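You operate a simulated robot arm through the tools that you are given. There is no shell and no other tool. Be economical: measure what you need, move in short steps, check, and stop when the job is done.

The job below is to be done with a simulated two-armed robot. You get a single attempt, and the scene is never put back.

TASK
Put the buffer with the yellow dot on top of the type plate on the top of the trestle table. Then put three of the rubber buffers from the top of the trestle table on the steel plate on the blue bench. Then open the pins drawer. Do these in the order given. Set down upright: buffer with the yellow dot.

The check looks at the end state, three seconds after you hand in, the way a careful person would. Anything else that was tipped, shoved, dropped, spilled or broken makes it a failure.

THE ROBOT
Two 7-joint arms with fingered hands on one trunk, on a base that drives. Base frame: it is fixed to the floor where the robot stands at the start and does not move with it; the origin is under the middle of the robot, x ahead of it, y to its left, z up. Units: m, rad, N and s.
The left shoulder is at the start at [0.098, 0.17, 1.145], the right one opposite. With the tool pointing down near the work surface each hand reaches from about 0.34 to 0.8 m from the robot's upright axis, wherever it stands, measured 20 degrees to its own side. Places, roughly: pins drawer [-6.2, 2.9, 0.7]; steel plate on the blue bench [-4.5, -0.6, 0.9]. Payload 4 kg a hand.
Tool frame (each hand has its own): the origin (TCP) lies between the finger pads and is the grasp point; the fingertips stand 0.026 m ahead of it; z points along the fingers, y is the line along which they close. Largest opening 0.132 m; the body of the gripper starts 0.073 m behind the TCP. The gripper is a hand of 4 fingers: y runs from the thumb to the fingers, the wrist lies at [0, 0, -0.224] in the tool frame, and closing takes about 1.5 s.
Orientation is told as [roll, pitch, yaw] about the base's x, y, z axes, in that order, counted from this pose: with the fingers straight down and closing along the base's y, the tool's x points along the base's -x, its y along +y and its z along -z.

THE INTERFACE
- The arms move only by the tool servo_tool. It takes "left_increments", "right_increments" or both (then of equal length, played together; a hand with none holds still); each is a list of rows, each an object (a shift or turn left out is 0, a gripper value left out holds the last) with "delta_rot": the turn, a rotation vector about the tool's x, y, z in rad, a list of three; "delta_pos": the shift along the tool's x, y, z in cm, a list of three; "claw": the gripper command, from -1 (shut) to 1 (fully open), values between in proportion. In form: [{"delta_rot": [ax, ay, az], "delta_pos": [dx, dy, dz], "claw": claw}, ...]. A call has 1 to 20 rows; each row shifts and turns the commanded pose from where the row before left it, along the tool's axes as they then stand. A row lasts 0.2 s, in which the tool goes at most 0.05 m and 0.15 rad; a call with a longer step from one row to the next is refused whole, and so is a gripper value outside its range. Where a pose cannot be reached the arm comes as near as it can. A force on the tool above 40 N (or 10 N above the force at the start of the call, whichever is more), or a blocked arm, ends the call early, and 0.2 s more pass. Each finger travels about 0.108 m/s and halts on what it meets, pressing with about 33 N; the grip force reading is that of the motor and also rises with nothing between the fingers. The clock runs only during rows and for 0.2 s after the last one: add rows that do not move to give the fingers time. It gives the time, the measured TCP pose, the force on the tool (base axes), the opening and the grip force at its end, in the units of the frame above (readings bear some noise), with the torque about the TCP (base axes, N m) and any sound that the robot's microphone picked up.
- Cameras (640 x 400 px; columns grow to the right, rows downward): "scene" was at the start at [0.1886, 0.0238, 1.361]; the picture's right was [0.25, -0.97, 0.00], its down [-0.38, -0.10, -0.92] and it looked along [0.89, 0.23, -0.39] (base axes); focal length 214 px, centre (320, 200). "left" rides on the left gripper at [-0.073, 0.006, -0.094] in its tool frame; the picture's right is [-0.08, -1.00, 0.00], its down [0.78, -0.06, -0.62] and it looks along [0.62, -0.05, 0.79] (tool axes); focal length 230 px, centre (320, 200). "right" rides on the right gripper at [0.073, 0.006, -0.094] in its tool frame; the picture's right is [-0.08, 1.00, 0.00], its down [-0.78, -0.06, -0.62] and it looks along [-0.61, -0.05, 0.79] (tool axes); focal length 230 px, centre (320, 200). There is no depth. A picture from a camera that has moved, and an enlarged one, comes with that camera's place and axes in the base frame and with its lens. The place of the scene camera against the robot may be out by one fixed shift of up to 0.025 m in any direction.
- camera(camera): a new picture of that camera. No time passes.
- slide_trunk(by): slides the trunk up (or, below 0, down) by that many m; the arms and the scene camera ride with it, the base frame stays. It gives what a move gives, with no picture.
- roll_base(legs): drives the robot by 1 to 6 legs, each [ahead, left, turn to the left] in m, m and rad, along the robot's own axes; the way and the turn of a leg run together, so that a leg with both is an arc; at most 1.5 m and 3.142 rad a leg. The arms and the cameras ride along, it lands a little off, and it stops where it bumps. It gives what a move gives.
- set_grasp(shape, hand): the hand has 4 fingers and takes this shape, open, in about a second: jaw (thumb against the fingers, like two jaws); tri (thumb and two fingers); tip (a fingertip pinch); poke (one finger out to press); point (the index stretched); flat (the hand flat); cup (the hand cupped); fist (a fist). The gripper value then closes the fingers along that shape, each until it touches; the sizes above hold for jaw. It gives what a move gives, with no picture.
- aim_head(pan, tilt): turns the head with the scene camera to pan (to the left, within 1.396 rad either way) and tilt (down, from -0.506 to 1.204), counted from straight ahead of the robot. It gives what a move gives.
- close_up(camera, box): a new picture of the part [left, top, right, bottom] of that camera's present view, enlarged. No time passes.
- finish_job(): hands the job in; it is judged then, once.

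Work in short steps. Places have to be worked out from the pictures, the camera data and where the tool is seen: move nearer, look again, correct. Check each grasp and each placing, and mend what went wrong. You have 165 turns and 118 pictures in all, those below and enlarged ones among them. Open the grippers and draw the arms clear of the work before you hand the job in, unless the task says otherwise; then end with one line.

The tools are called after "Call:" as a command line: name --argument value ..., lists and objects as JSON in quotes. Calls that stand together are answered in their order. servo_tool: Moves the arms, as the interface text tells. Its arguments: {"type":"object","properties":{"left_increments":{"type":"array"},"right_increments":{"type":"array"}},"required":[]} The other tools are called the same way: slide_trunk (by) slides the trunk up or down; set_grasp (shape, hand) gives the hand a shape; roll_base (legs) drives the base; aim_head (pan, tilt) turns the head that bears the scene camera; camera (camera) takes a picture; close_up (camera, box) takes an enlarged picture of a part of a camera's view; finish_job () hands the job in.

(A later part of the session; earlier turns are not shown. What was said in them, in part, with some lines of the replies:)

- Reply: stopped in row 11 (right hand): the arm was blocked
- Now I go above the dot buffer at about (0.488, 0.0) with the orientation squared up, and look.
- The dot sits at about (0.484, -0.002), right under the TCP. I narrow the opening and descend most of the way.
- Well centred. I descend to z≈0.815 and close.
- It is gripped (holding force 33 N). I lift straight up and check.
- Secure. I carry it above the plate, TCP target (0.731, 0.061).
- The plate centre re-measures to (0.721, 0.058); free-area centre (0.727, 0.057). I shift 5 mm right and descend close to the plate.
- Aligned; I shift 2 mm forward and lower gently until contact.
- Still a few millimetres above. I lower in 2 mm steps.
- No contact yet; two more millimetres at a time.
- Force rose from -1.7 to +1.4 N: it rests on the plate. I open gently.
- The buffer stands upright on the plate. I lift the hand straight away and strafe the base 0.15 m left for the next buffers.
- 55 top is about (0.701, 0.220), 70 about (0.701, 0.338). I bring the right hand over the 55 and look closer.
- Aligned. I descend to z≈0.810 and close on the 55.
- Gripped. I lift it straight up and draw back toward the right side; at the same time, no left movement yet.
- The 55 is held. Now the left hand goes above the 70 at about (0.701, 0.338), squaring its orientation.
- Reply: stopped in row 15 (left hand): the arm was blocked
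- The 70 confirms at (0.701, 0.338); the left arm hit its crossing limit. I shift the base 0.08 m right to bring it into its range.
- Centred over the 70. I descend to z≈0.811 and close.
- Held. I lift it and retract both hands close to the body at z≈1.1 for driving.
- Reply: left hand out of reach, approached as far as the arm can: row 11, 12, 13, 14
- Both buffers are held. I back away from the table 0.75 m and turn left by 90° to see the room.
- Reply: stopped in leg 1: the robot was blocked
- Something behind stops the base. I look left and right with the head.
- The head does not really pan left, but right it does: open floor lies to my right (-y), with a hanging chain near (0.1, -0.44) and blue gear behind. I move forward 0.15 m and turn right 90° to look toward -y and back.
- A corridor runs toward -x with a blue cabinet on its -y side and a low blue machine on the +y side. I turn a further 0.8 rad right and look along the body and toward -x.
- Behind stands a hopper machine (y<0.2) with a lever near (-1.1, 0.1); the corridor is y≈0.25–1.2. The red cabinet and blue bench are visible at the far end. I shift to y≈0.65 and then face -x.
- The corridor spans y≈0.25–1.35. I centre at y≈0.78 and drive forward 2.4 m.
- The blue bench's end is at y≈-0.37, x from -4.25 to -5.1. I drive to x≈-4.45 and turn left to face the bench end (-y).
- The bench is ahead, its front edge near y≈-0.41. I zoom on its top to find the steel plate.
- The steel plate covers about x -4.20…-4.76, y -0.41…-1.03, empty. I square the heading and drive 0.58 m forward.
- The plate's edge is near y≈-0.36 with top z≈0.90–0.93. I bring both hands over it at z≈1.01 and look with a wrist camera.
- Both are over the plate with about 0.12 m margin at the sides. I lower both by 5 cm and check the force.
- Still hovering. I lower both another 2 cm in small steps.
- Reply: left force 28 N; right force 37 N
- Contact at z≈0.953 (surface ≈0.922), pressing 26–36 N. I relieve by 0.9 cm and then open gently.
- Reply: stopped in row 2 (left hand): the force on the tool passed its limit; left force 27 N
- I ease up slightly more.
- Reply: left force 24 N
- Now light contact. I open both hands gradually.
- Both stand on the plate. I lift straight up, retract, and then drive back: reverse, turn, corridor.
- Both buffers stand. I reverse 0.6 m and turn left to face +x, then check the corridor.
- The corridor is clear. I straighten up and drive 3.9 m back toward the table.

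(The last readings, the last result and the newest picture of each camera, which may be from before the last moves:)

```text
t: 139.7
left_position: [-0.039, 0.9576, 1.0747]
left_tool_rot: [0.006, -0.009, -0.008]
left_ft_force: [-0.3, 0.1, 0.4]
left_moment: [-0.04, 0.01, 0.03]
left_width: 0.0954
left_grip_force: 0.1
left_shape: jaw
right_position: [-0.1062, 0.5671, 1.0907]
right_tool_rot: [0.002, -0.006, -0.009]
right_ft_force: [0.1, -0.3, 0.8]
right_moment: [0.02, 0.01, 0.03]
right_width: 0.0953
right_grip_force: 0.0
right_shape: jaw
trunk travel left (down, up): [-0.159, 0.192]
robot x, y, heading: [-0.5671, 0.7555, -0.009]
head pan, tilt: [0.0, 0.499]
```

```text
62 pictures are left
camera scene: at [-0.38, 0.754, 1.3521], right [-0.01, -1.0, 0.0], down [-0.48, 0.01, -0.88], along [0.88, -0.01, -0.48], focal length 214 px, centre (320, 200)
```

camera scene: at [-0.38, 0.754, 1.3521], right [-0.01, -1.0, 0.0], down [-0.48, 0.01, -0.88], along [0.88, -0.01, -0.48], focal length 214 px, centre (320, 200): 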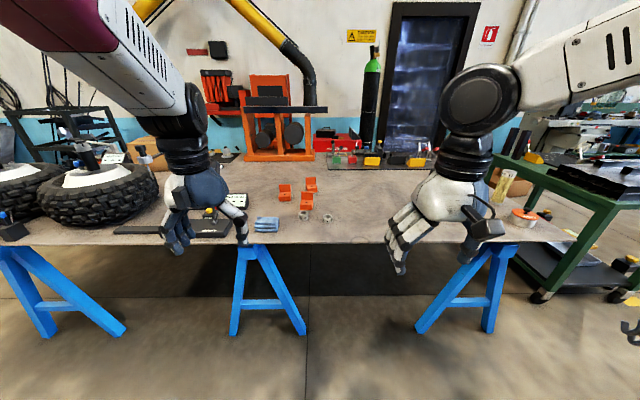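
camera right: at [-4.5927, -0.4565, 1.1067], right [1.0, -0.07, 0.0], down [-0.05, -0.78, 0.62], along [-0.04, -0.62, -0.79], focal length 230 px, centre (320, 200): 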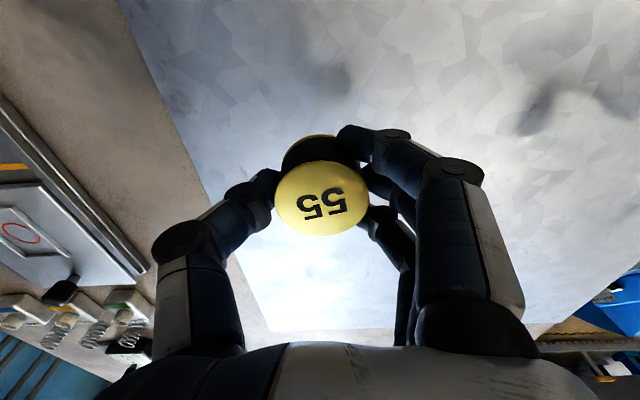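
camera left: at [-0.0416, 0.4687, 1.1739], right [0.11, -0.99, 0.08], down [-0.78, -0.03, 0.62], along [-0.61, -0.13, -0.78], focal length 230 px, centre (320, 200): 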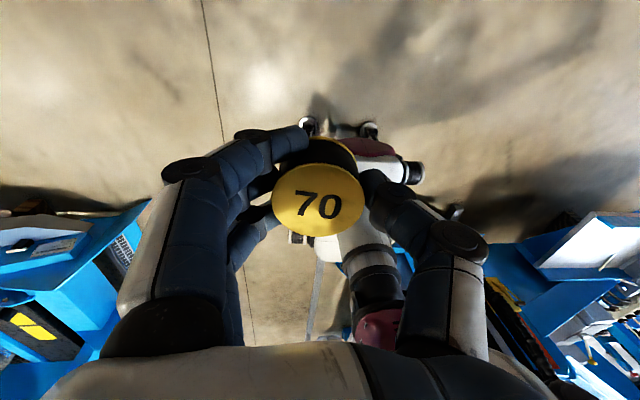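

I go forward a bit, strafe right to y≈0.37 and close in on the table.

Call:
roll_base --legs '[[0.2, 0, 0.009], [0, -0.385, 0], [0.34, 0, 0]]'

Call:
aim_head --pan 0 --tilt 0.85

Call:
camera --camera "scene"

Call:
camera --camera "right"

```text
t: 145.2
left_position: [0.4977, 0.5729, 1.0747]
left_tool_rot: [0.007, -0.009, 0.005]
left_ft_force: [0.1, -0.4, 0.2]
left_moment: [0.02, 0.05, -0.01]
left_width: 0.0953
left_grip_force: 0.1
left_shape: jaw
right_position: [0.4374, 0.1817, 1.0897]
right_tool_rot: [0.002, -0.006, 0.002]
right_ft_force: [0.8, -0.9, 0.1]
right_moment: [-0.05, 0.01, 0.0]
right_width: 0.0954
right_grip_force: 0.1
right_shape: jaw
trunk travel left (down, up): [-0.159, 0.192]
robot x, y, heading: [-0.0311, 0.3618, 0.003]
head pan, tilt: [0.0, 0.499]
```

```text
t: 146.0
left_position: [0.496, 0.5736, 1.0748]
left_tool_rot: [0.004, -0.011, 0.005]
left_ft_force: [0.1, 0.8, 0.4]
left_moment: [0.01, 0.01, -0.01]
left_width: 0.0955
left_grip_force: 0.0
left_shape: jaw
right_position: [0.4356, 0.1826, 1.0909]
right_tool_rot: [0.001, -0.008, 0.002]
right_ft_force: [0.2, -0.1, -0.4]
right_moment: [-0.04, -0.04, -0.01]
right_width: 0.0956
right_grip_force: 0.1
right_shape: jaw
trunk travel left (down, up): [-0.159, 0.192]
robot x, y, heading: [-0.0269, 0.364, 0.001]
head pan, tilt: [0.0, 0.85]
```

```text
61 pictures are left
camera scene: at [0.1463, 0.3653, 1.3222], right [0.0, -1.0, 0.0], down [-0.75, 0.0, -0.66], along [0.66, 0.0, -0.75], focal length 214 px, centre (320, 200)
```

scene: 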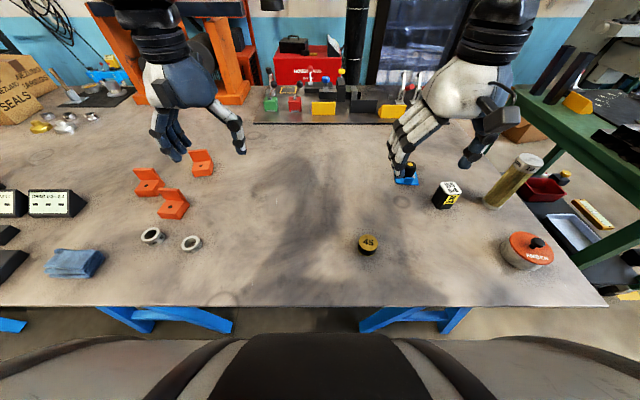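

```text
60 pictures are left
camera right: at [0.3628, 0.1864, 1.1841], right [0.07, 1.0, 0.0], down [0.78, -0.06, 0.62], along [0.62, -0.04, -0.78], focal length 230 px, centre (320, 200)
```

right: 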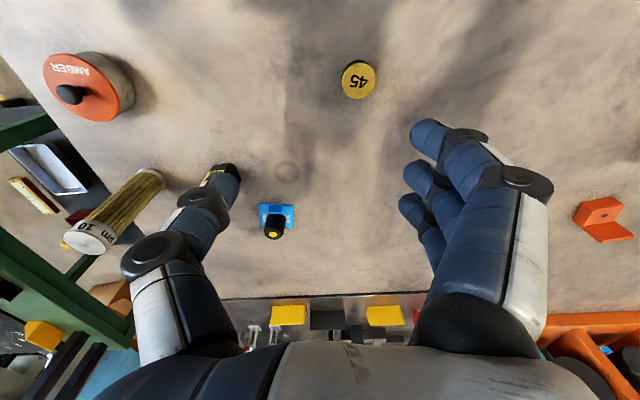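

45 is at about (0.440, 0.241). I bring the right hand above it at z≈0.90 and look.

Call:
servo_tool --right_increments '[{"delta_pos": [0, 1.2, 2.5]}, {"delta_pos": [-0.1, 1.2, 2.5]}, {"delta_pos": [-0.1, 1.2, 2.5]}, {"delta_pos": [-0.2, 1.2, 2.5]}, {"delta_pos": [0, 1.0, 3]}, {"delta_pos": [0, 0, 3]}, {"delta_pos": [0, 0, 3]}, {}]'

Call:
camera --camera "right"

```text
t: 147.8
left_position: [0.4968, 0.5737, 1.0744]
left_tool_rot: [0.006, -0.012, 0.005]
left_ft_force: [-0.6, 0.0, -1.2]
left_moment: [0.02, -0.02, 0.04]
left_width: 0.0954
left_grip_force: 0.1
left_shape: jaw
right_position: [0.4419, 0.2386, 0.9006]
right_tool_rot: [0.001, -0.01, 0.003]
right_ft_force: [0.3, 0.7, -0.1]
right_moment: [-0.02, -0.01, 0.0]
right_width: 0.0956
right_grip_force: 0.1
right_shape: jaw
trunk travel left (down, up): [-0.159, 0.192]
robot x, y, heading: [-0.0319, 0.3652, 0.004]
head pan, tilt: [0.0, 0.85]
```

```text
59 pictures are left
camera right: at [0.3691, 0.2433, 0.9931], right [0.07, 1.0, 0.0], down [0.78, -0.06, 0.62], along [0.62, -0.04, -0.78], focal length 230 px, centre (320, 200)
```

right: 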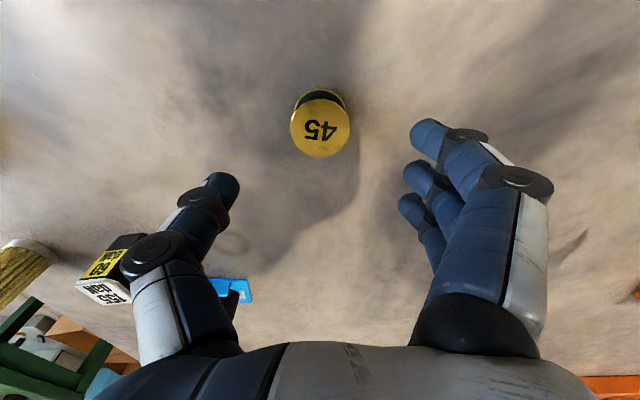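

Aligned (0.439, 0.239). Descend and close.

Call:
servo_tool --right_increments '[{"delta_pos": [0.2, 0, 2]}, {"delta_pos": [0, 0, 2]}, {"delta_pos": [0, 0, 2]}, {"delta_pos": [0, 0, 1.5]}, {"delta_pos": [0, 0, 1]}, {"delta_pos": [0, 0, 0.45]}, {}, {"claw": 0.1}, {"claw": -0.2}, {"claw": -0.5}, {"claw": -0.8}, {}, {}, {}]'

Call:
camera --camera "right"

```text
t: 150.8
left_position: [0.4963, 0.5727, 1.0745]
left_tool_rot: [0.006, -0.009, 0.005]
left_ft_force: [-0.1, -0.1, -0.1]
left_moment: [0.03, -0.02, 0.0]
left_width: 0.0953
left_grip_force: 0.1
left_shape: jaw
right_position: [0.4393, 0.2402, 0.8113]
right_tool_rot: [0.001, -0.008, 0.002]
right_ft_force: [0.0, 0.2, 0.3]
right_moment: [-0.01, 0.03, 0.07]
right_width: 0.0344
right_grip_force: 33.1
right_shape: jaw
trunk travel left (down, up): [-0.159, 0.192]
robot x, y, heading: [-0.0337, 0.3634, 0.005]
head pan, tilt: [0.0, 0.85]
```

```text
58 pictures are left
camera right: at [0.3663, 0.2445, 0.9042], right [0.07, 1.0, 0.0], down [0.78, -0.06, 0.62], along [0.62, -0.04, -0.78], focal length 230 px, centre (320, 200)
```

right: 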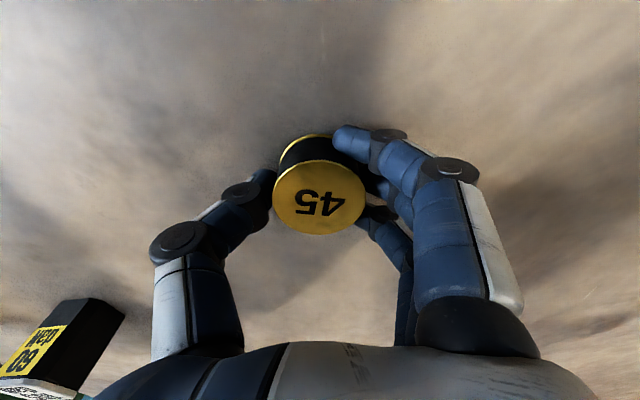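

Gripped. I lift to z≈1.09, shift it to the driving pose, and check the table.

Call:
servo_tool --right_increments '[{"delta_pos": [0, 0, -1.5]}, {"delta_pos": [0, 0, -2.5]}, {"delta_pos": [0, 0, -4]}, {"delta_pos": [0, 0, -4]}, {"delta_pos": [0, 0, -4]}, {"delta_pos": [0, -1, -4]}, {"delta_pos": [0, -1.5, -4]}, {"delta_pos": [0, -1.5, -4]}, {"delta_pos": [0, -1.5, 0]}, {}]'

Call:
camera --camera "scene"

Call:
close_up --camera "scene" --box '[370, 130, 500, 230]'

```text
t: 153.0
left_position: [0.4974, 0.5725, 1.0748]
left_tool_rot: [0.003, -0.011, 0.006]
left_ft_force: [-0.4, 0.2, 0.2]
left_moment: [0.0, -0.06, -0.06]
left_width: 0.0954
left_grip_force: 0.1
left_shape: jaw
right_position: [0.4365, 0.1854, 1.0912]
right_tool_rot: [0.002, -0.007, 0.004]
right_ft_force: [-0.2, 0.3, -1.2]
right_moment: [0.02, 0.03, 0.03]
right_width: 0.0343
right_grip_force: 32.6
right_shape: jaw
trunk travel left (down, up): [-0.159, 0.192]
robot x, y, heading: [-0.034, 0.3646, -0.004]
head pan, tilt: [0.0, 0.85]
```

```text
57 pictures are left
camera scene: at [0.1464, 0.3652, 1.3221], right [0.0, -1.0, 0.0], down [-0.75, 0.0, -0.66], along [0.66, 0.0, -0.75], focal length 214 px, centre (320, 200)
```

scene: 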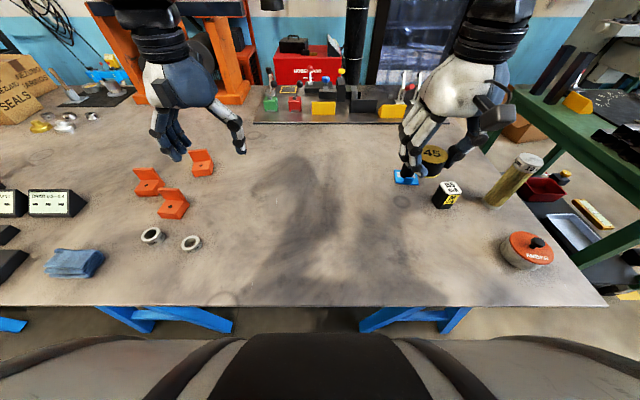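

```text
4.00 times, centred on (435, 180) of scene
camera zoom: at [0.1464, 0.3652, 1.3221], right [0.0, -1.0, 0.0], down [-0.75, 0.0, -0.66], along [0.66, 0.0, -0.75], focal length 858 px, centre (-140, 280)
```

zoom: 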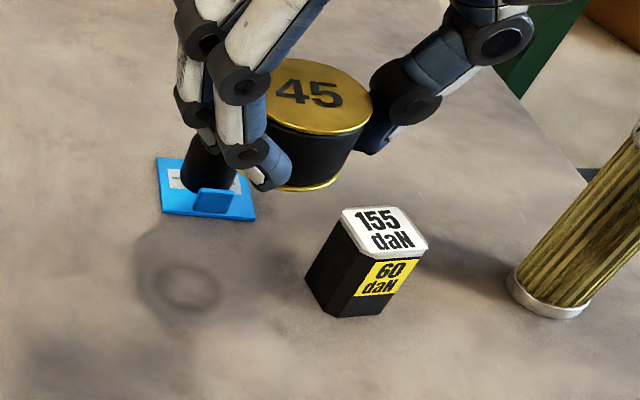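

All good on the table. I back out: reverse, strafe to y≈0.77, and reverse down the known-clear corridor.

Call:
roll_base --legs '[[-0.43, 0, 0], [0, 0.405, 0], [-1.3, 0, 0], [-1.3, 0, 0], [-1.35, 0, 0]]'

```text
t: 176.3
left_position: [-3.8681, 1.0382, 1.0758]
left_tool_rot: [0.004, -0.012, -0.021]
left_ft_force: [0.0, 0.0, -1.2]
left_moment: [-0.02, -0.03, -0.02]
left_width: 0.0955
left_grip_force: 0.0
left_shape: jaw
right_position: [-3.9362, 0.6528, 1.0914]
right_tool_rot: [0.0, -0.005, -0.023]
right_ft_force: [-0.3, 0.9, -0.2]
right_moment: [0.02, -0.04, 0.02]
right_width: 0.0343
right_grip_force: 33.2
right_shape: jaw
trunk travel left (down, up): [-0.159, 0.192]
robot x, y, heading: [-4.3994, 0.8451, -0.027]
head pan, tilt: [0.0, 0.85]
```

Turn right to face the bench and approach.

Call:
roll_base --legs '[[0, 0, -1.54], [0.67, 0, 0]]'

Call:
camera --camera "scene"

```text
t: 183.8
left_position: [-4.207, -0.3558, 1.0748]
left_tool_rot: [0.007, -0.01, -1.584]
left_ft_force: [-0.7, 0.1, 0.4]
left_moment: [0.03, -0.01, -0.02]
left_width: 0.0953
left_grip_force: 0.0
left_shape: jaw
right_position: [-4.5957, -0.2907, 1.0913]
right_tool_rot: [0.001, -0.007, -1.583]
right_ft_force: [0.0, 0.1, -1.4]
right_moment: [0.01, 0.0, -0.02]
right_width: 0.0338
right_grip_force: 32.8
right_shape: jaw
trunk travel left (down, up): [-0.159, 0.192]
robot x, y, heading: [-4.4094, 0.1773, -1.586]
head pan, tilt: [0.0, 0.85]
```

```text
55 pictures are left
camera scene: at [-4.4203, -0.0102, 1.3221], right [-1.0, 0.01, 0.0], down [0.01, 0.75, -0.66], along [-0.01, -0.66, -0.75], focal length 214 px, centre (320, 200)
```

scene: 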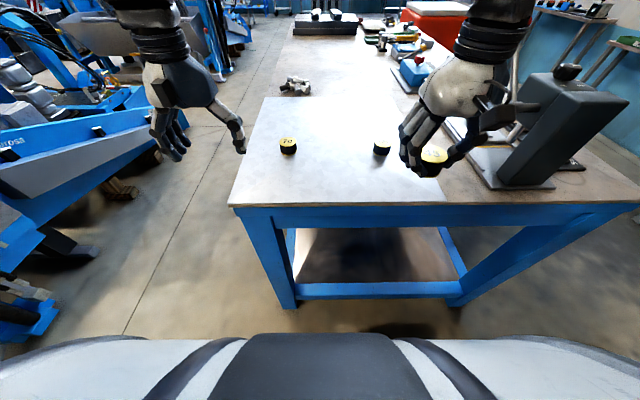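

The two buffers stand at (-4.33,-0.54) and (-4.60,-0.53). I bring the 45 between them, at about (-4.465,-0.54).

Call:
servo_tool --right_increments '[{"delta_pos": [-2.5, 1.3, 0]}, {"delta_pos": [-2.5, 1.3, 0]}, {"delta_pos": [-2.5, 1.3, 0]}, {"delta_pos": [-2.5, 1.3, 0]}, {"delta_pos": [-2.5, 1.3, 0]}, {"delta_pos": [-2.5, 1.3, 0]}, {"delta_pos": [-2.5, 1.3, 0]}, {"delta_pos": [-2.5, 1.3, 0]}, {"delta_pos": [-2.5, 1.3, 0]}, {"delta_pos": [-2.5, 1.3, 0]}, {"delta_pos": [0, 0, 2]}, {"delta_pos": [0, 0, 2]}, {"delta_pos": [0, 0, 2]}, {"delta_pos": [0, 0, 2]}, {"delta_pos": [0, 0, 1]}, {}]'

Call:
camera --camera "right"

Call:
camera --camera "scene"

```text
t: 187.2
left_position: [-4.2086, -0.3558, 1.0739]
left_tool_rot: [0.004, -0.01, -1.582]
left_ft_force: [-0.3, -0.3, -1.0]
left_moment: [0.01, -0.01, 0.01]
left_width: 0.0952
left_grip_force: 0.0
left_shape: jaw
right_position: [-4.4709, -0.5334, 1.0031]
right_tool_rot: [0.001, -0.008, -1.582]
right_ft_force: [0.1, 0.0, -1.4]
right_moment: [0.03, 0.02, -0.01]
right_width: 0.0341
right_grip_force: 33.1
right_shape: jaw
right hand out of reach, approached as far as the arm can: row 10
trunk travel left (down, up): [-0.159, 0.192]
robot x, y, heading: [-4.4077, 0.181, -1.584]
head pan, tilt: [0.0, 0.85]
```

```text
54 pictures are left
camera right: at [-4.4641, -0.461, 1.0959], right [1.0, -0.09, 0.0], down [-0.07, -0.78, 0.62], along [-0.05, -0.62, -0.78], focal length 230 px, centre (320, 200)
```

right: 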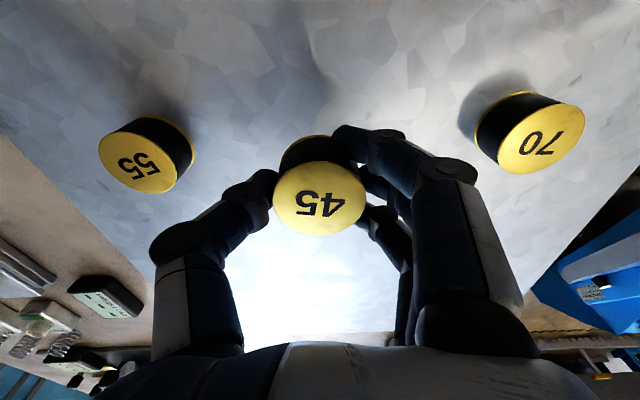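

```text
53 pictures are left
camera scene: at [-4.4203, -0.0099, 1.3221], right [-1.0, 0.01, 0.0], down [0.01, 0.75, -0.66], along [-0.01, -0.66, -0.75], focal length 214 px, centre (320, 200)
```

scene: 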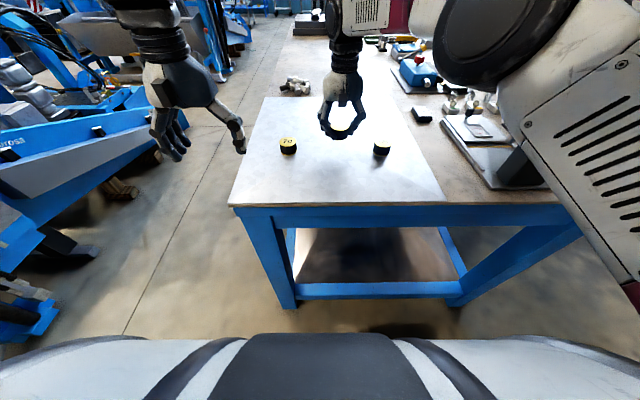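

Nicely between. I lower to just above contact, then touch down slowly.

Call:
servo_tool --right_increments '[{"delta_pos": [0, 0, 1.2]}, {"delta_pos": [0, 0, 1.2]}, {"delta_pos": [0, 0, 1.2]}, {"delta_pos": [0, 0, 0.8]}, {"delta_pos": [0, 0, 0.3]}, {"delta_pos": [0, 0, 0.2]}, {}, {}]'

```text
t: 189.0
left_position: [-4.2083, -0.3544, 1.0746]
left_tool_rot: [0.006, -0.011, -1.584]
left_ft_force: [-0.5, -0.5, 0.1]
left_moment: [0.03, -0.03, -0.01]
left_width: 0.0952
left_grip_force: 0.0
left_shape: jaw
right_position: [-4.4708, -0.5337, 0.9544]
right_tool_rot: [0.001, -0.009, -1.583]
right_ft_force: [-0.1, -0.1, 1.1]
right_moment: [-0.04, -0.04, -0.01]
right_width: 0.0339
right_grip_force: 33.6
right_shape: jaw
trunk travel left (down, up): [-0.159, 0.192]
robot x, y, heading: [-4.4109, 0.1746, -1.584]
head pan, tilt: [0.0, 0.85]
```

Nearly touching; 1.5 mm more, then release.

Call:
servo_tool --right_increments '[{"delta_pos": [0, 0, 0.1]}, {}, {"claw": -0.5}, {"claw": -0.35}, {"claw": -0.2}, {"claw": 0.0}, {"claw": 0.2}, {"claw": 0.4}, {}, {}]'

Call:
camera --camera "right"

```text
t: 191.2
left_position: [-4.2087, -0.3551, 1.0753]
left_tool_rot: [0.006, -0.011, -1.583]
left_ft_force: [-0.2, -0.4, -0.4]
left_moment: [0.0, 0.04, -0.01]
left_width: 0.0953
left_grip_force: 0.0
left_shape: jaw
right_position: [-4.4712, -0.5344, 0.9543]
right_tool_rot: [0.001, -0.006, -1.583]
right_ft_force: [-0.3, 0.5, 0.4]
right_moment: [0.02, -0.01, -0.03]
right_width: 0.0921
right_grip_force: 0.0
right_shape: jaw
trunk travel left (down, up): [-0.159, 0.192]
robot x, y, heading: [-4.4132, 0.1743, -1.587]
head pan, tilt: [0.0, 0.85]
```

```text
52 pictures are left
camera right: at [-4.4642, -0.4619, 1.0467], right [1.0, -0.09, 0.0], down [-0.07, -0.78, 0.62], along [-0.05, -0.62, -0.78], focal length 230 px, centre (320, 200)
```

right: 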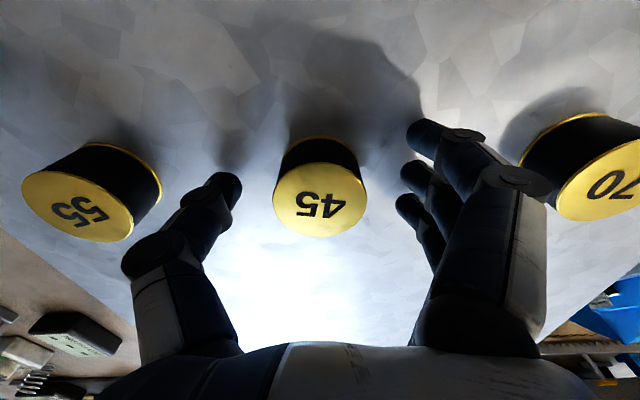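

I lift straight up and retract, then verify all three.

Call:
servo_tool --right_increments '[{"delta_pos": [0, 0, -1.5]}, {"delta_pos": [0, 0, -2.5]}, {"delta_pos": [0, 0, -3]}, {"delta_pos": [0, 0, -3]}, {"delta_pos": [0, 0, -4]}, {"delta_pos": [2.5, -1.3, 0]}, {"delta_pos": [2.5, -1.3, 0]}, {"delta_pos": [2.5, -1.3, 0]}, {"delta_pos": [2.5, -1.3, 0]}, {"delta_pos": [2.5, -1.3, 0]}, {"delta_pos": [2.5, -1.3, 0]}, {"delta_pos": [2.5, -1.3, 0]}, {"delta_pos": [2.5, -1.3, 0]}, {"delta_pos": [2.5, -1.3, 0]}, {}]'

Call:
camera --camera "scene"

```text
t: 194.4
left_position: [-4.2069, -0.3565, 1.074]
left_tool_rot: [0.003, -0.012, -1.582]
left_ft_force: [-0.1, 0.1, -0.2]
left_moment: [0.01, 0.01, 0.01]
left_width: 0.0952
left_grip_force: 0.1
left_shape: jaw
right_position: [-4.5873, -0.3077, 1.0918]
right_tool_rot: [0.003, -0.006, -1.582]
right_ft_force: [0.3, -0.6, -0.1]
right_moment: [0.02, -0.01, 0.0]
right_width: 0.0922
right_grip_force: 0.0
right_shape: jaw
trunk travel left (down, up): [-0.159, 0.192]
robot x, y, heading: [-4.4106, 0.1748, -1.584]
head pan, tilt: [0.0, 0.85]
```

```text
51 pictures are left
camera scene: at [-4.4192, -0.01, 1.3221], right [-1.0, 0.01, 0.0], down [0.01, 0.75, -0.66], along [-0.01, -0.66, -0.75], focal length 214 px, centre (320, 200)
```

scene: 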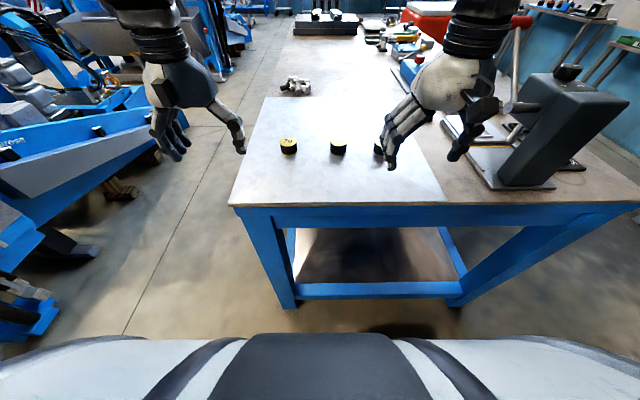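

All three stand on the steel plate. Now the drawer: reverse, turn right to face -x, and look at the red cabinet.

Call:
roll_base --legs '[[-0.65, 0, 0], [0, 0, -1.9]]'

Call:
aim_head --pan 0 --tilt 0.4

Call:
camera --camera "scene"

```text
t: 202.6
left_position: [-4.9672, 0.8196, 1.0747]
left_tool_rot: [0.004, -0.011, 2.807]
left_ft_force: [-0.6, 0.0, -0.4]
left_moment: [0.02, -0.01, 0.03]
left_width: 0.0953
left_grip_force: 0.0
left_shape: jaw
right_position: [-4.8018, 1.1644, 1.0918]
right_tool_rot: [0.0, -0.007, 2.806]
right_ft_force: [-1.6, -0.3, -1.2]
right_moment: [0.02, -0.06, -0.02]
right_width: 0.0923
right_grip_force: 0.1
right_shape: jaw
trunk travel left (down, up): [-0.159, 0.192]
robot x, y, heading: [-4.4001, 0.841, 2.804]
head pan, tilt: [0.0, 0.85]
```

```text
t: 203.5
left_position: [-4.9687, 0.8191, 1.0752]
left_tool_rot: [0.004, -0.011, 2.807]
left_ft_force: [-0.1, 0.3, 0.9]
left_moment: [-0.02, 0.01, 0.0]
left_width: 0.0951
left_grip_force: 0.1
left_shape: jaw
right_position: [-4.8009, 1.1635, 1.0921]
right_tool_rot: [0.002, -0.008, 2.805]
right_ft_force: [0.0, -0.5, -0.9]
right_moment: [0.01, -0.01, 0.0]
right_width: 0.0922
right_grip_force: 0.0
right_shape: jaw
trunk travel left (down, up): [-0.159, 0.192]
robot x, y, heading: [-4.4029, 0.8405, 2.804]
head pan, tilt: [0.0, 0.4]
```

```text
50 pictures are left
camera scene: at [-4.5993, 0.9076, 1.3612], right [0.33, 0.94, 0.0], down [0.37, -0.13, -0.92], along [-0.87, 0.31, -0.39], focal length 214 px, centre (320, 200)
```

scene: 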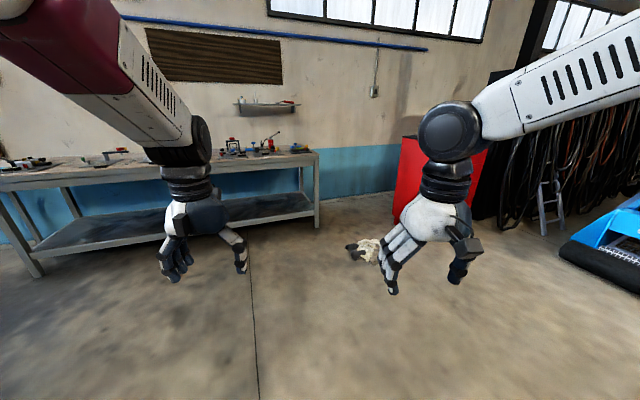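

The cabinet is hidden behind the right hand; a rag lies on the floor near (-6.2, 2.0). I face -x and strafe to y≈2.7, staying at x≈-4.4.

Call:
roll_base --legs '[[0, 0, 0.337], [0, -1.0, 0], [0, -0.9, 0]]'

Call:
camera --camera "scene"

```text
t: 214.2
left_position: [-4.9314, 2.5461, 1.0754]
left_tool_rot: [0.004, -0.011, 3.135]
left_ft_force: [0.1, -0.2, -0.3]
left_moment: [0.01, -0.02, 0.0]
left_width: 0.0953
left_grip_force: 0.1
left_shape: jaw
right_position: [-4.8859, 2.926, 1.0924]
right_tool_rot: [0.001, -0.005, 3.136]
right_ft_force: [0.0, -0.7, 0.2]
right_moment: [-0.02, -0.01, 0.01]
right_width: 0.0923
right_grip_force: 0.1
right_shape: jaw
trunk travel left (down, up): [-0.159, 0.192]
robot x, y, heading: [-4.4014, 2.7547, 3.134]
head pan, tilt: [0.0, 0.4]
```

```text
49 pictures are left
camera scene: at [-4.6111, 2.7523, 1.3613], right [0.01, 1.0, 0.0], down [0.39, 0.0, -0.92], along [-0.92, 0.01, -0.39], focal length 214 px, centre (320, 200)
```

scene: 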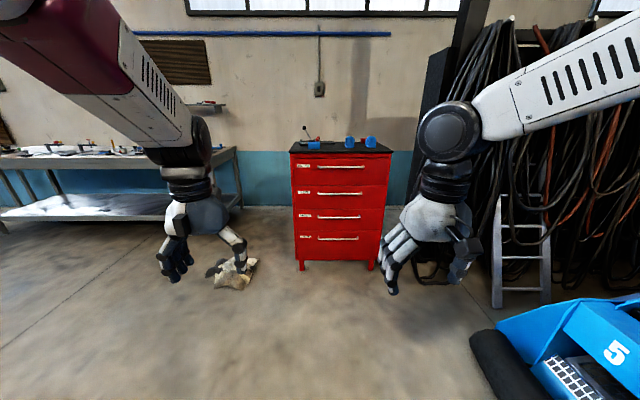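

Call:
close_up --camera "scene" --box '[280, 120, 400, 280]'

```text
2.50 times, centred on (340, 200) of scene
camera zoom: at [-4.6111, 2.7523, 1.3613], right [0.01, 1.0, 0.0], down [0.39, 0.0, -0.92], along [-0.92, 0.01, -0.39], focal length 536 px, centre (270, 200)
```

zoom: 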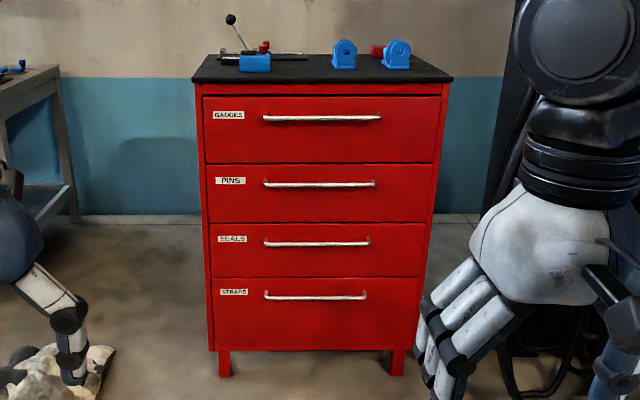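

The PINS drawer is the second one; its bar handle is at about (-6.14, 2.92, 0.77), straight ahead of the right shoulder. I first swing the right hand forward-pointing here in free space.

Call:
servo_tool --right_increments '[{"delta_pos": [-3.3, 0, 2]}, {"delta_pos": [-3.3, 0, 2]}, {"delta_pos": [-3.3, 0, 2]}, {"delta_pos": [-3.3, 0, 2]}, {"delta_pos": [-3.3, 0, 2]}, {"delta_rot": [0, -0.143, 0]}, {"delta_rot": [0, -0.143, 0]}, {"delta_rot": [0, -0.143, 0]}, {"delta_rot": [0, -0.143, 0]}, {"delta_rot": [0, -0.143, 0]}, {"delta_rot": [0, -0.143, 0]}, {"delta_rot": [0, -0.143, 0]}, {"delta_rot": [0, -0.143, 0]}, {"delta_rot": [0, -0.143, 0]}, {"delta_rot": [0, -0.143, 0]}, {"delta_rot": [0, -0.141, 0]}, {}]'

Call:
camera --camera "scene"

```text
t: 217.9
left_position: [-4.932, 2.5465, 1.0738]
left_tool_rot: [0.005, -0.01, 3.138]
left_ft_force: [0.5, 0.5, 0.5]
left_moment: [-0.01, 0.02, 0.0]
left_width: 0.0951
left_grip_force: 0.1
left_shape: jaw
right_position: [-5.056, 2.9597, 1.0001]
right_tool_rot: [1.848, -1.514, 1.215]
right_ft_force: [0.2, -0.5, 0.3]
right_moment: [0.02, -0.04, 0.0]
right_width: 0.0922
right_grip_force: 0.0
right_shape: jaw
trunk travel left (down, up): [-0.159, 0.192]
robot x, y, heading: [-4.4012, 2.7538, 3.133]
head pan, tilt: [0.0, 0.4]
stopped in row 17 (right hand): the arm was blocked; the commanded pose is now the measured one
```

```text
47 pictures are left
camera scene: at [-4.6114, 2.7523, 1.3612], right [0.01, 1.0, 0.0], down [0.39, 0.0, -0.92], along [-0.92, 0.01, -0.39], focal length 214 px, centre (320, 200)
```

scene: 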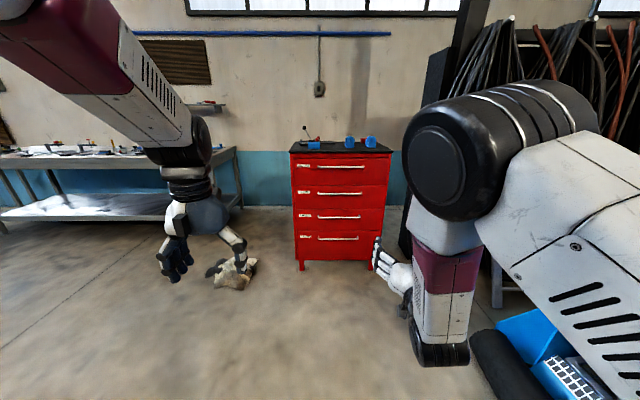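

It points forward (pitch ≈ -1.51). I lower it along with rolling about the forward axis so the fingers close vertically.

Call:
servo_tool --right_increments '[{"delta_pos": [3, 0, 0]}, {"delta_pos": [3, 0, 0]}, {"delta_pos": [3, 0, 0]}, {"delta_pos": [3, 0, 0]}, {"delta_pos": [3, 0, 0]}, {"delta_rot": [0, 0, 0.14]}, {"delta_rot": [0, 0, 0.14]}, {"delta_rot": [0, 0, 0.14]}, {"delta_rot": [0, 0, 0.14]}, {"delta_rot": [0, 0, 0.14]}, {"delta_rot": [0, 0, 0.14]}, {}]'

Call:
camera --camera "scene"

```text
t: 220.6
left_position: [-4.9311, 2.5453, 1.0748]
left_tool_rot: [0.007, -0.01, 3.138]
left_ft_force: [-0.2, 0.3, 0.0]
left_moment: [-0.03, -0.02, -0.03]
left_width: 0.0952
left_grip_force: 0.1
left_shape: jaw
right_position: [-5.0583, 2.9485, 0.8503]
right_tool_rot: [1.592, -0.679, 1.486]
right_ft_force: [-0.9, 0.3, 0.5]
right_moment: [-0.01, 0.0, 0.01]
right_width: 0.0921
right_grip_force: 0.1
right_shape: jaw
trunk travel left (down, up): [-0.159, 0.192]
robot x, y, heading: [-4.4032, 2.7522, 3.135]
head pan, tilt: [0.0, 0.4]
```

```text
46 pictures are left
camera scene: at [-4.6111, 2.7519, 1.3612], right [0.01, 1.0, 0.0], down [0.39, 0.0, -0.92], along [-0.92, 0.01, -0.39], focal length 214 px, centre (320, 200)
```

scene: 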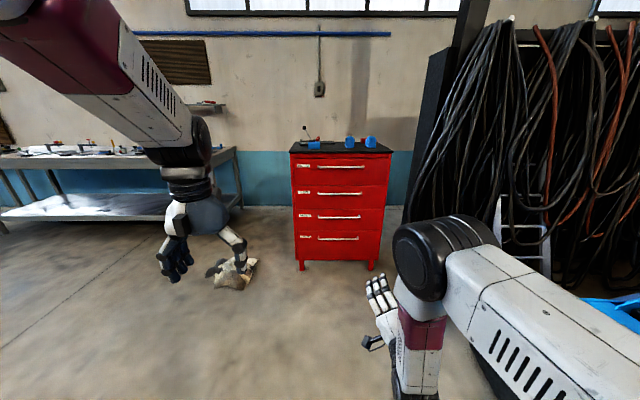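

The roll works. I complete it and correct the small yaw error.

Call:
servo_tool --right_increments '[{"delta_rot": [0, 0, 0.136]}, {"delta_rot": [0, 0, 0.136]}, {"delta_rot": [0, 0, 0.136]}, {"delta_rot": [0, 0, 0.136]}, {"delta_rot": [0, 0, 0.135]}, {"delta_rot": [0, 0.08, 0]}, {}]'

Call:
camera --camera "right"

```text
t: 222.2
left_position: [-4.9315, 2.5465, 1.0753]
left_tool_rot: [0.004, -0.01, 3.136]
left_ft_force: [0.3, -0.2, 0.5]
left_moment: [0.0, -0.02, -0.02]
left_width: 0.0953
left_grip_force: 0.1
left_shape: jaw
right_position: [-5.0571, 2.9494, 0.8518]
right_tool_rot: [1.588, -0.002, 1.578]
right_ft_force: [0.7, 0.0, 0.9]
right_moment: [-0.01, 0.0, 0.01]
right_width: 0.092
right_grip_force: 0.0
right_shape: jaw
trunk travel left (down, up): [-0.159, 0.192]
robot x, y, heading: [-4.4009, 2.7519, 3.134]
head pan, tilt: [0.0, 0.4]
```

```text
45 pictures are left
camera right: at [-4.9632, 2.8757, 0.8557], right [0.02, 0.08, 1.0], down [0.61, 0.79, -0.07], along [-0.79, 0.61, -0.03], focal length 230 px, centre (320, 200)
```

right: 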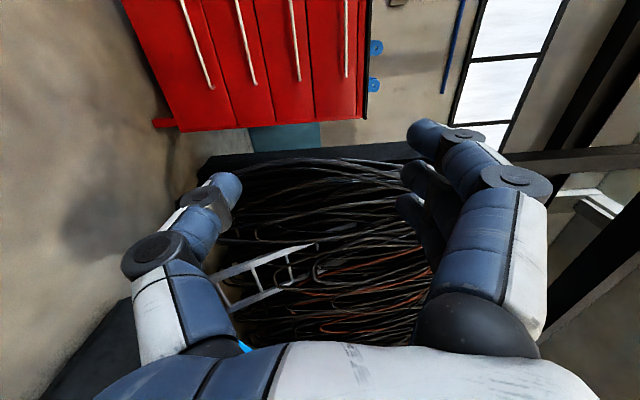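

The handle re-measures at z≈0.77, its +y end at y≈3.08. I lower the hand to z≈0.77 and drive 0.92 m forward.

Call:
servo_tool --right_increments '[{"delta_pos": [0, -2, 0], "claw": 0.3}, {"delta_pos": [0, -2, 0]}, {"delta_pos": [0, -2, 0]}, {"delta_pos": [0, -2.1, 0]}, {}]'

Call:
roll_base --legs '[[0.9, 0, 0]]'

Call:
camera --camera "right"

Call:
camera --camera "scene"

```text
t: 223.3
left_position: [-4.9312, 2.5461, 1.0745]
left_tool_rot: [0.004, -0.01, 3.137]
left_ft_force: [0.7, -0.8, 0.5]
left_moment: [-0.03, -0.02, -0.01]
left_width: 0.0955
left_grip_force: 0.1
left_shape: jaw
right_position: [-5.0591, 2.9496, 0.7692]
right_tool_rot: [1.588, -0.005, 1.579]
right_ft_force: [-0.2, -0.5, -1.3]
right_moment: [-0.02, -0.02, -0.01]
right_width: 0.0864
right_grip_force: 0.1
right_shape: jaw
trunk travel left (down, up): [-0.159, 0.192]
robot x, y, heading: [-4.4058, 2.7509, 3.131]
head pan, tilt: [0.0, 0.4]
```

```text
t: 228.1
left_position: [-5.8347, 2.5607, 1.0742]
left_tool_rot: [0.005, -0.01, 3.129]
left_ft_force: [0.0, 0.3, 0.3]
left_moment: [-0.03, -0.01, 0.01]
left_width: 0.0952
left_grip_force: 0.1
left_shape: jaw
right_position: [-5.9595, 2.9665, 0.7694]
right_tool_rot: [1.587, -0.002, 1.568]
right_ft_force: [0.2, 0.6, -0.1]
right_moment: [0.01, 0.03, 0.0]
right_width: 0.0861
right_grip_force: 0.0
right_shape: jaw
trunk travel left (down, up): [-0.159, 0.192]
robot x, y, heading: [-5.301, 2.7599, 3.13]
head pan, tilt: [0.0, 0.4]
```

```text
44 pictures are left
camera right: at [-5.8646, 2.8915, 0.7735], right [0.02, 0.07, 1.0], down [0.62, 0.78, -0.07], along [-0.79, 0.62, -0.03], focal length 230 px, centre (320, 200)
```

right: 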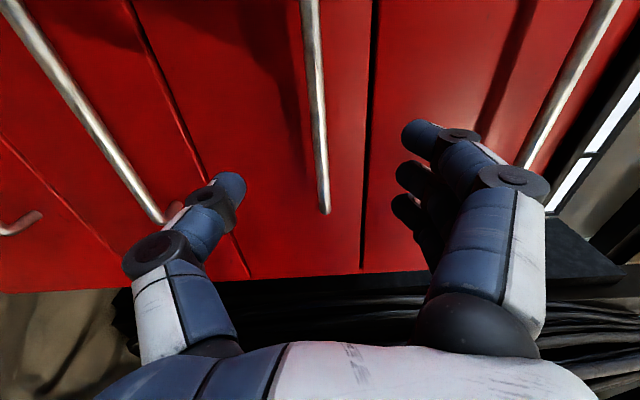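

```text
43 pictures are left
camera scene: at [-5.5123, 2.7638, 1.3612], right [0.02, 1.0, 0.0], down [0.39, -0.01, -0.92], along [-0.92, 0.01, -0.39], focal length 214 px, centre (320, 200)
```

scene: 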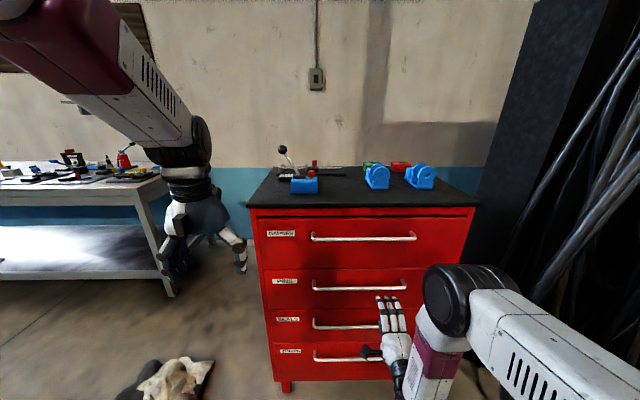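

The bar lies at about x≈-6.08, z≈0.770, right in line with the fingers. I centre slightly and move 9 cm forward.

Call:
servo_tool --right_increments '[{"delta_pos": [1.5, 0, 1.5]}, {"delta_pos": [1.5, 0, 1.5]}, {"delta_pos": [0, 0, 1.5]}, {"delta_pos": [0, 0, 1.5]}, {"delta_pos": [0, 0, 1.5]}, {"delta_pos": [0, 0, 1.5]}, {}]'

Call:
camera --camera "right"

Call:
close_up --camera "scene" --box '[290, 240, 450, 360]'

```text
t: 229.7
left_position: [-5.8343, 2.5598, 1.0749]
left_tool_rot: [0.006, -0.011, 3.13]
left_ft_force: [-0.3, 0.2, 0.7]
left_moment: [-0.01, -0.01, 0.03]
left_width: 0.0954
left_grip_force: 0.1
left_shape: jaw
right_position: [-6.048, 2.9372, 0.772]
right_tool_rot: [1.586, -0.003, 1.568]
right_ft_force: [0.0, 0.4, 0.0]
right_moment: [0.02, 0.0, -0.03]
right_width: 0.0864
right_grip_force: 0.0
right_shape: jaw
trunk travel left (down, up): [-0.159, 0.192]
robot x, y, heading: [-5.3032, 2.7592, 3.125]
head pan, tilt: [0.0, 0.4]
```

```text
42 pictures are left
camera right: at [-5.9543, 2.8639, 0.7752], right [0.02, 0.07, 1.0], down [0.62, 0.78, -0.07], along [-0.79, 0.62, -0.03], focal length 230 px, centre (320, 200)
```

right: 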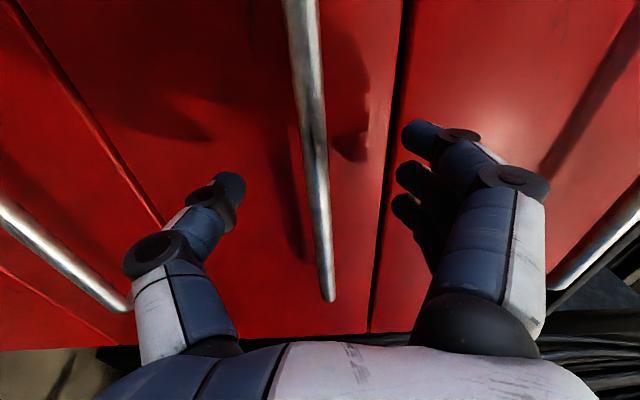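

```text
3.33 times, centred on (370, 300) of scene
camera zoom: at [-5.512, 2.7638, 1.3613], right [0.02, 1.0, 0.0], down [0.39, -0.01, -0.92], along [-0.92, 0.01, -0.39], focal length 715 px, centre (153, -133)
```

zoom: 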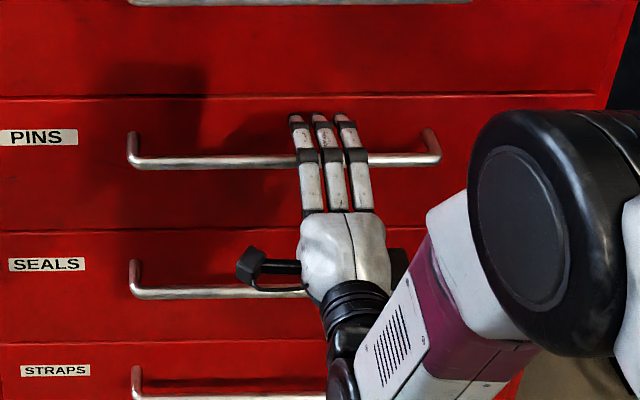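

The bar is about 2 cm ahead of the TCP. I advance 2.2 cm gently and close on the bar.

Call:
servo_tool --right_increments '[{"delta_pos": [0, 0, 0.7]}, {"delta_pos": [0, 0, 0.7]}, {"delta_pos": [0, 0, 0.6]}, {}, {"claw": 0.0}, {"claw": -0.3}, {"claw": -0.6}, {"claw": -1}, {}, {}, {}, {}]'

Call:
camera --camera "right"

Call:
close_up --camera "scene" --box '[290, 240, 450, 360]'

```text
t: 232.3
left_position: [-5.8346, 2.5612, 1.0753]
left_tool_rot: [0.005, -0.008, 3.13]
left_ft_force: [0.5, 0.1, 0.0]
left_moment: [0.02, 0.01, 0.0]
left_width: 0.0953
left_grip_force: 0.1
left_shape: jaw
right_position: [-6.069, 2.9363, 0.7695]
right_tool_rot: [1.586, -0.004, 1.571]
right_ft_force: [-5.1, -0.6, -4.1]
right_moment: [-0.01, 0.02, 0.0]
right_width: 0.0001
right_grip_force: 33.4
right_shape: jaw
trunk travel left (down, up): [-0.159, 0.192]
robot x, y, heading: [-5.3037, 2.7623, 3.125]
head pan, tilt: [0.0, 0.4]
```

```text
40 pictures are left
camera right: at [-5.9747, 2.8626, 0.7744], right [0.02, 0.07, 1.0], down [0.62, 0.78, -0.07], along [-0.79, 0.62, -0.03], focal length 230 px, centre (320, 200)
```

right: 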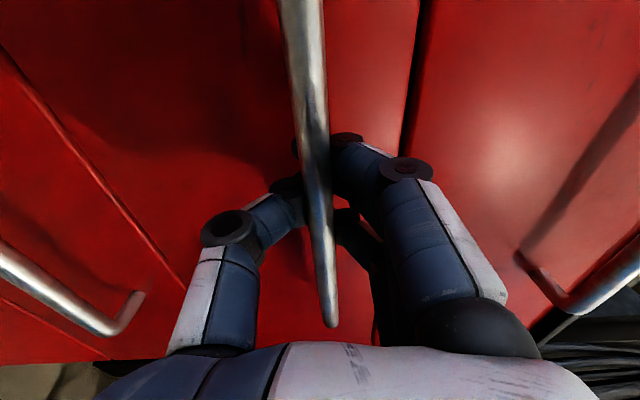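

```text
3.33 times, centred on (370, 300) of scene
camera zoom: at [-5.5129, 2.7639, 1.3611], right [0.02, 1.0, 0.0], down [0.39, -0.01, -0.92], along [-0.92, 0.01, -0.39], focal length 715 px, centre (153, -133)
```

zoom: 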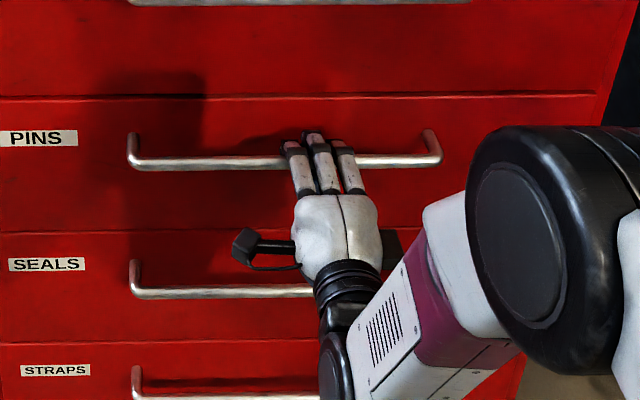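

The fingers have closed around behind the bar. I pull 5 cm with the arm to test.

Call:
servo_tool --right_increments '[{"delta_pos": [0, 0, -0.8]}, {"delta_pos": [0, 0, -0.8]}, {"delta_pos": [0, 0, -0.8]}, {"delta_pos": [0, 0, -0.8]}, {"delta_pos": [0, 0, -0.9]}, {"delta_pos": [0, 0, -0.9]}, {}]'

Call:
camera --camera "scene"

```text
t: 233.9
left_position: [-5.834, 2.5613, 1.0743]
left_tool_rot: [0.007, -0.012, 3.129]
left_ft_force: [0.0, -0.3, -0.2]
left_moment: [0.01, -0.01, 0.02]
left_width: 0.0954
left_grip_force: 0.1
left_shape: jaw
right_position: [-6.0192, 2.9361, 0.7697]
right_tool_rot: [1.587, -0.004, 1.57]
right_ft_force: [-0.4, 2.1, -2.7]
right_moment: [-0.01, 0.0, -0.03]
right_width: 0.0
right_grip_force: 32.7
right_shape: jaw
trunk travel left (down, up): [-0.159, 0.192]
robot x, y, heading: [-5.3015, 2.7651, 3.123]
head pan, tilt: [0.0, 0.4]
```

```text
38 pictures are left
camera scene: at [-5.5124, 2.7642, 1.3612], right [0.02, 1.0, 0.0], down [0.39, -0.01, -0.92], along [-0.92, 0.01, -0.39], focal length 214 px, centre (320, 200)
```

scene: 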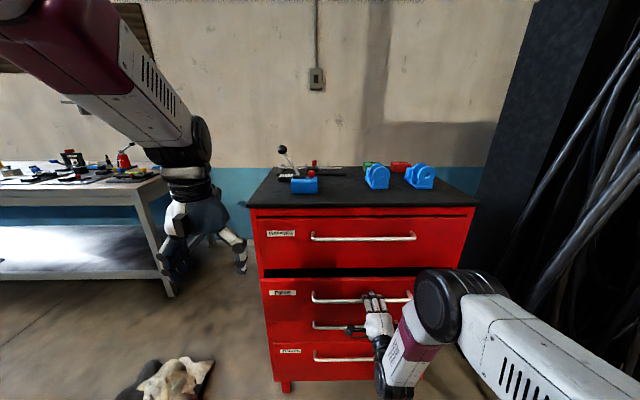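

The drawer follows. I keep pulling by backing the base 0.25 m.

Call:
roll_base --legs '[[-0.25, 0, 0]]'

Call:
camera --camera "scene"

```text
t: 235.7
left_position: [-5.5903, 2.5586, 1.075]
left_tool_rot: [0.005, -0.01, 3.127]
left_ft_force: [1.0, -0.1, -1.2]
left_moment: [-0.02, -0.02, -0.03]
left_width: 0.0954
left_grip_force: 0.0
left_shape: jaw
right_position: [-5.7767, 2.9332, 0.7701]
right_tool_rot: [1.586, -0.003, 1.569]
right_ft_force: [-0.8, 8.0, -2.8]
right_moment: [-0.03, 0.02, 0.03]
right_width: 0.0002
right_grip_force: 33.1
right_shape: jaw
trunk travel left (down, up): [-0.159, 0.192]
robot x, y, heading: [-5.0607, 2.755, 3.126]
head pan, tilt: [0.0, 0.4]
```

```text
37 pictures are left
camera scene: at [-5.2686, 2.7612, 1.3612], right [0.02, 1.0, 0.0], down [0.39, -0.01, -0.92], along [-0.92, 0.02, -0.39], focal length 214 px, centre (320, 200)
```

scene: 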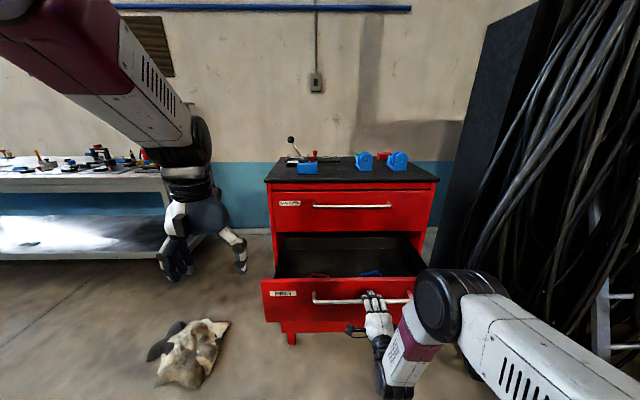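

The drawer is open about 0.29 m. I pull a little further gently, feeling for the end stop.

Call:
servo_tool --right_increments '[{"delta_pos": [0, 0, -0.7]}, {"delta_pos": [0, 0, -0.7]}, {"delta_pos": [0, 0, -0.7]}, {"delta_pos": [0, 0, -0.7]}, {"delta_pos": [0, 0, -0.7]}, {}]'

```text
t: 236.2
left_position: [-5.5949, 2.5584, 1.0718]
left_tool_rot: [0.004, -0.008, 3.128]
left_ft_force: [-0.1, 0.4, -0.2]
left_moment: [-0.01, 0.0, 0.01]
left_width: 0.0953
left_grip_force: 0.0
left_shape: jaw
right_position: [-5.7731, 2.9358, 0.7711]
right_tool_rot: [1.589, -0.004, 1.566]
right_ft_force: [-27.2, -1.0, -14.0]
right_moment: [0.01, 0.06, 0.0]
right_width: 0.0
right_grip_force: 32.9
right_shape: jaw
trunk travel left (down, up): [-0.159, 0.192]
robot x, y, heading: [-5.061, 2.7548, 3.123]
head pan, tilt: [0.0, 0.4]
stopped in row 2 (right hand): the force on the tool passed its limit (the readings are from after the stop); the commanded pose is now the measured one
```

End stop reached: the drawer is fully open. I ease the tension slightly, open the fingers and look.

Call:
servo_tool --right_increments '[{"delta_pos": [0, 0, 0.3]}, {}, {"claw": -0.7}, {"claw": -0.4}, {"claw": -0.1}, {"claw": 0.2}, {"claw": 0.45}, {}, {}, {}]'

Call:
camera --camera "right"

```text
t: 238.4
left_position: [-5.5922, 2.5573, 1.0743]
left_tool_rot: [0.004, -0.009, 3.129]
left_ft_force: [0.5, 0.3, 0.5]
left_moment: [-0.04, 0.0, 0.04]
left_width: 0.0953
left_grip_force: 0.0
left_shape: jaw
right_position: [-5.7715, 2.9338, 0.7734]
right_tool_rot: [1.594, -0.003, 1.568]
right_ft_force: [-0.4, -0.2, -0.5]
right_moment: [0.02, 0.0, 0.0]
right_width: 0.0953
right_grip_force: 0.1
right_shape: jaw
trunk travel left (down, up): [-0.159, 0.192]
robot x, y, heading: [-5.0591, 2.755, 3.125]
head pan, tilt: [0.0, 0.4]
```

```text
36 pictures are left
camera right: at [-5.6779, 2.86, 0.7765], right [0.02, 0.07, 1.0], down [0.62, 0.78, -0.07], along [-0.79, 0.62, -0.03], focal length 230 px, centre (320, 200)
```

right: 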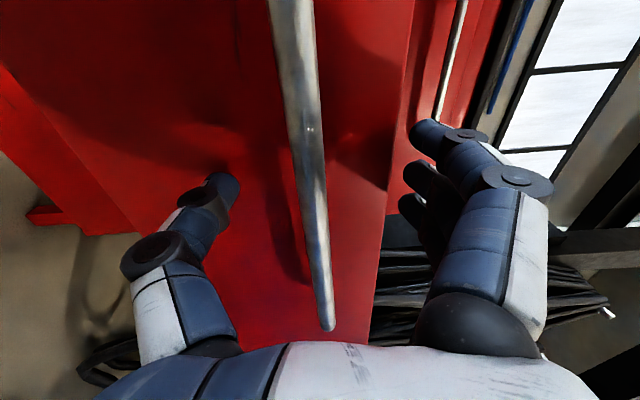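

The fingers are clear above and below the bar. I draw the hand straight back by moving the base back 0.4 m, then check.

Call:
roll_base --legs '[[-0.4, 0, 0]]'

Call:
camera --camera "scene"

```text
t: 240.9
left_position: [-5.1841, 2.5493, 1.0739]
left_tool_rot: [0.004, -0.01, 3.132]
left_ft_force: [0.8, -0.7, 0.0]
left_moment: [0.01, 0.02, -0.02]
left_width: 0.0954
left_grip_force: 0.0
left_shape: jaw
right_position: [-5.3665, 2.9261, 0.7737]
right_tool_rot: [1.594, -0.002, 1.571]
right_ft_force: [1.0, 0.4, -0.3]
right_moment: [0.02, -0.01, -0.02]
right_width: 0.0954
right_grip_force: 0.1
right_shape: jaw
trunk travel left (down, up): [-0.159, 0.192]
robot x, y, heading: [-4.6533, 2.749, 3.124]
head pan, tilt: [0.0, 0.4]
```

```text
35 pictures are left
camera scene: at [-4.8622, 2.7533, 1.3613], right [0.01, 1.0, 0.0], down [0.39, 0.0, -0.92], along [-0.92, 0.01, -0.39], focal length 214 px, centre (320, 200)
```

scene: 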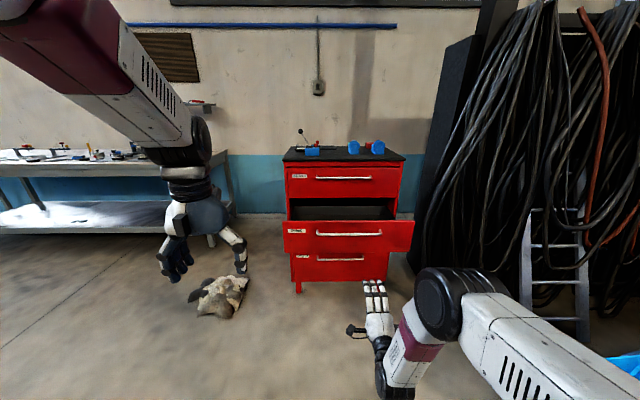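

The PINS drawer stays open and the hands are clear. I open both grippers fully and hand in.

Call:
servo_tool --left_increments '[{"claw": 1}, {}, {}]' --right_increments '[{"claw": 1}, {}, {}]'

Call:
finish_job

```text
t: 241.7
left_position: [-5.1844, 2.5497, 1.0739]
left_tool_rot: [0.002, -0.011, 3.132]
left_ft_force: [0.1, -0.8, 0.4]
left_moment: [0.01, 0.0, 0.0]
left_width: 0.1314
left_grip_force: 0.0
left_shape: jaw
right_position: [-5.3674, 2.9256, 0.7725]
right_tool_rot: [1.593, -0.004, 1.571]
right_ft_force: [1.2, -0.2, 0.2]
right_moment: [-0.02, -0.03, -0.03]
right_width: 0.1318
right_grip_force: 0.1
right_shape: jaw
trunk travel left (down, up): [-0.159, 0.192]
robot x, y, heading: [-4.6555, 2.7493, 3.129]
head pan, tilt: [0.0, 0.4]
```

```text
The job is handed in.
```

The job is done and handed in: the yellow-dot buffer stands upright on the type plate, the 45, 55 and 70 buffers are on the steel plate, and the pins drawer is pulled out to its stop.
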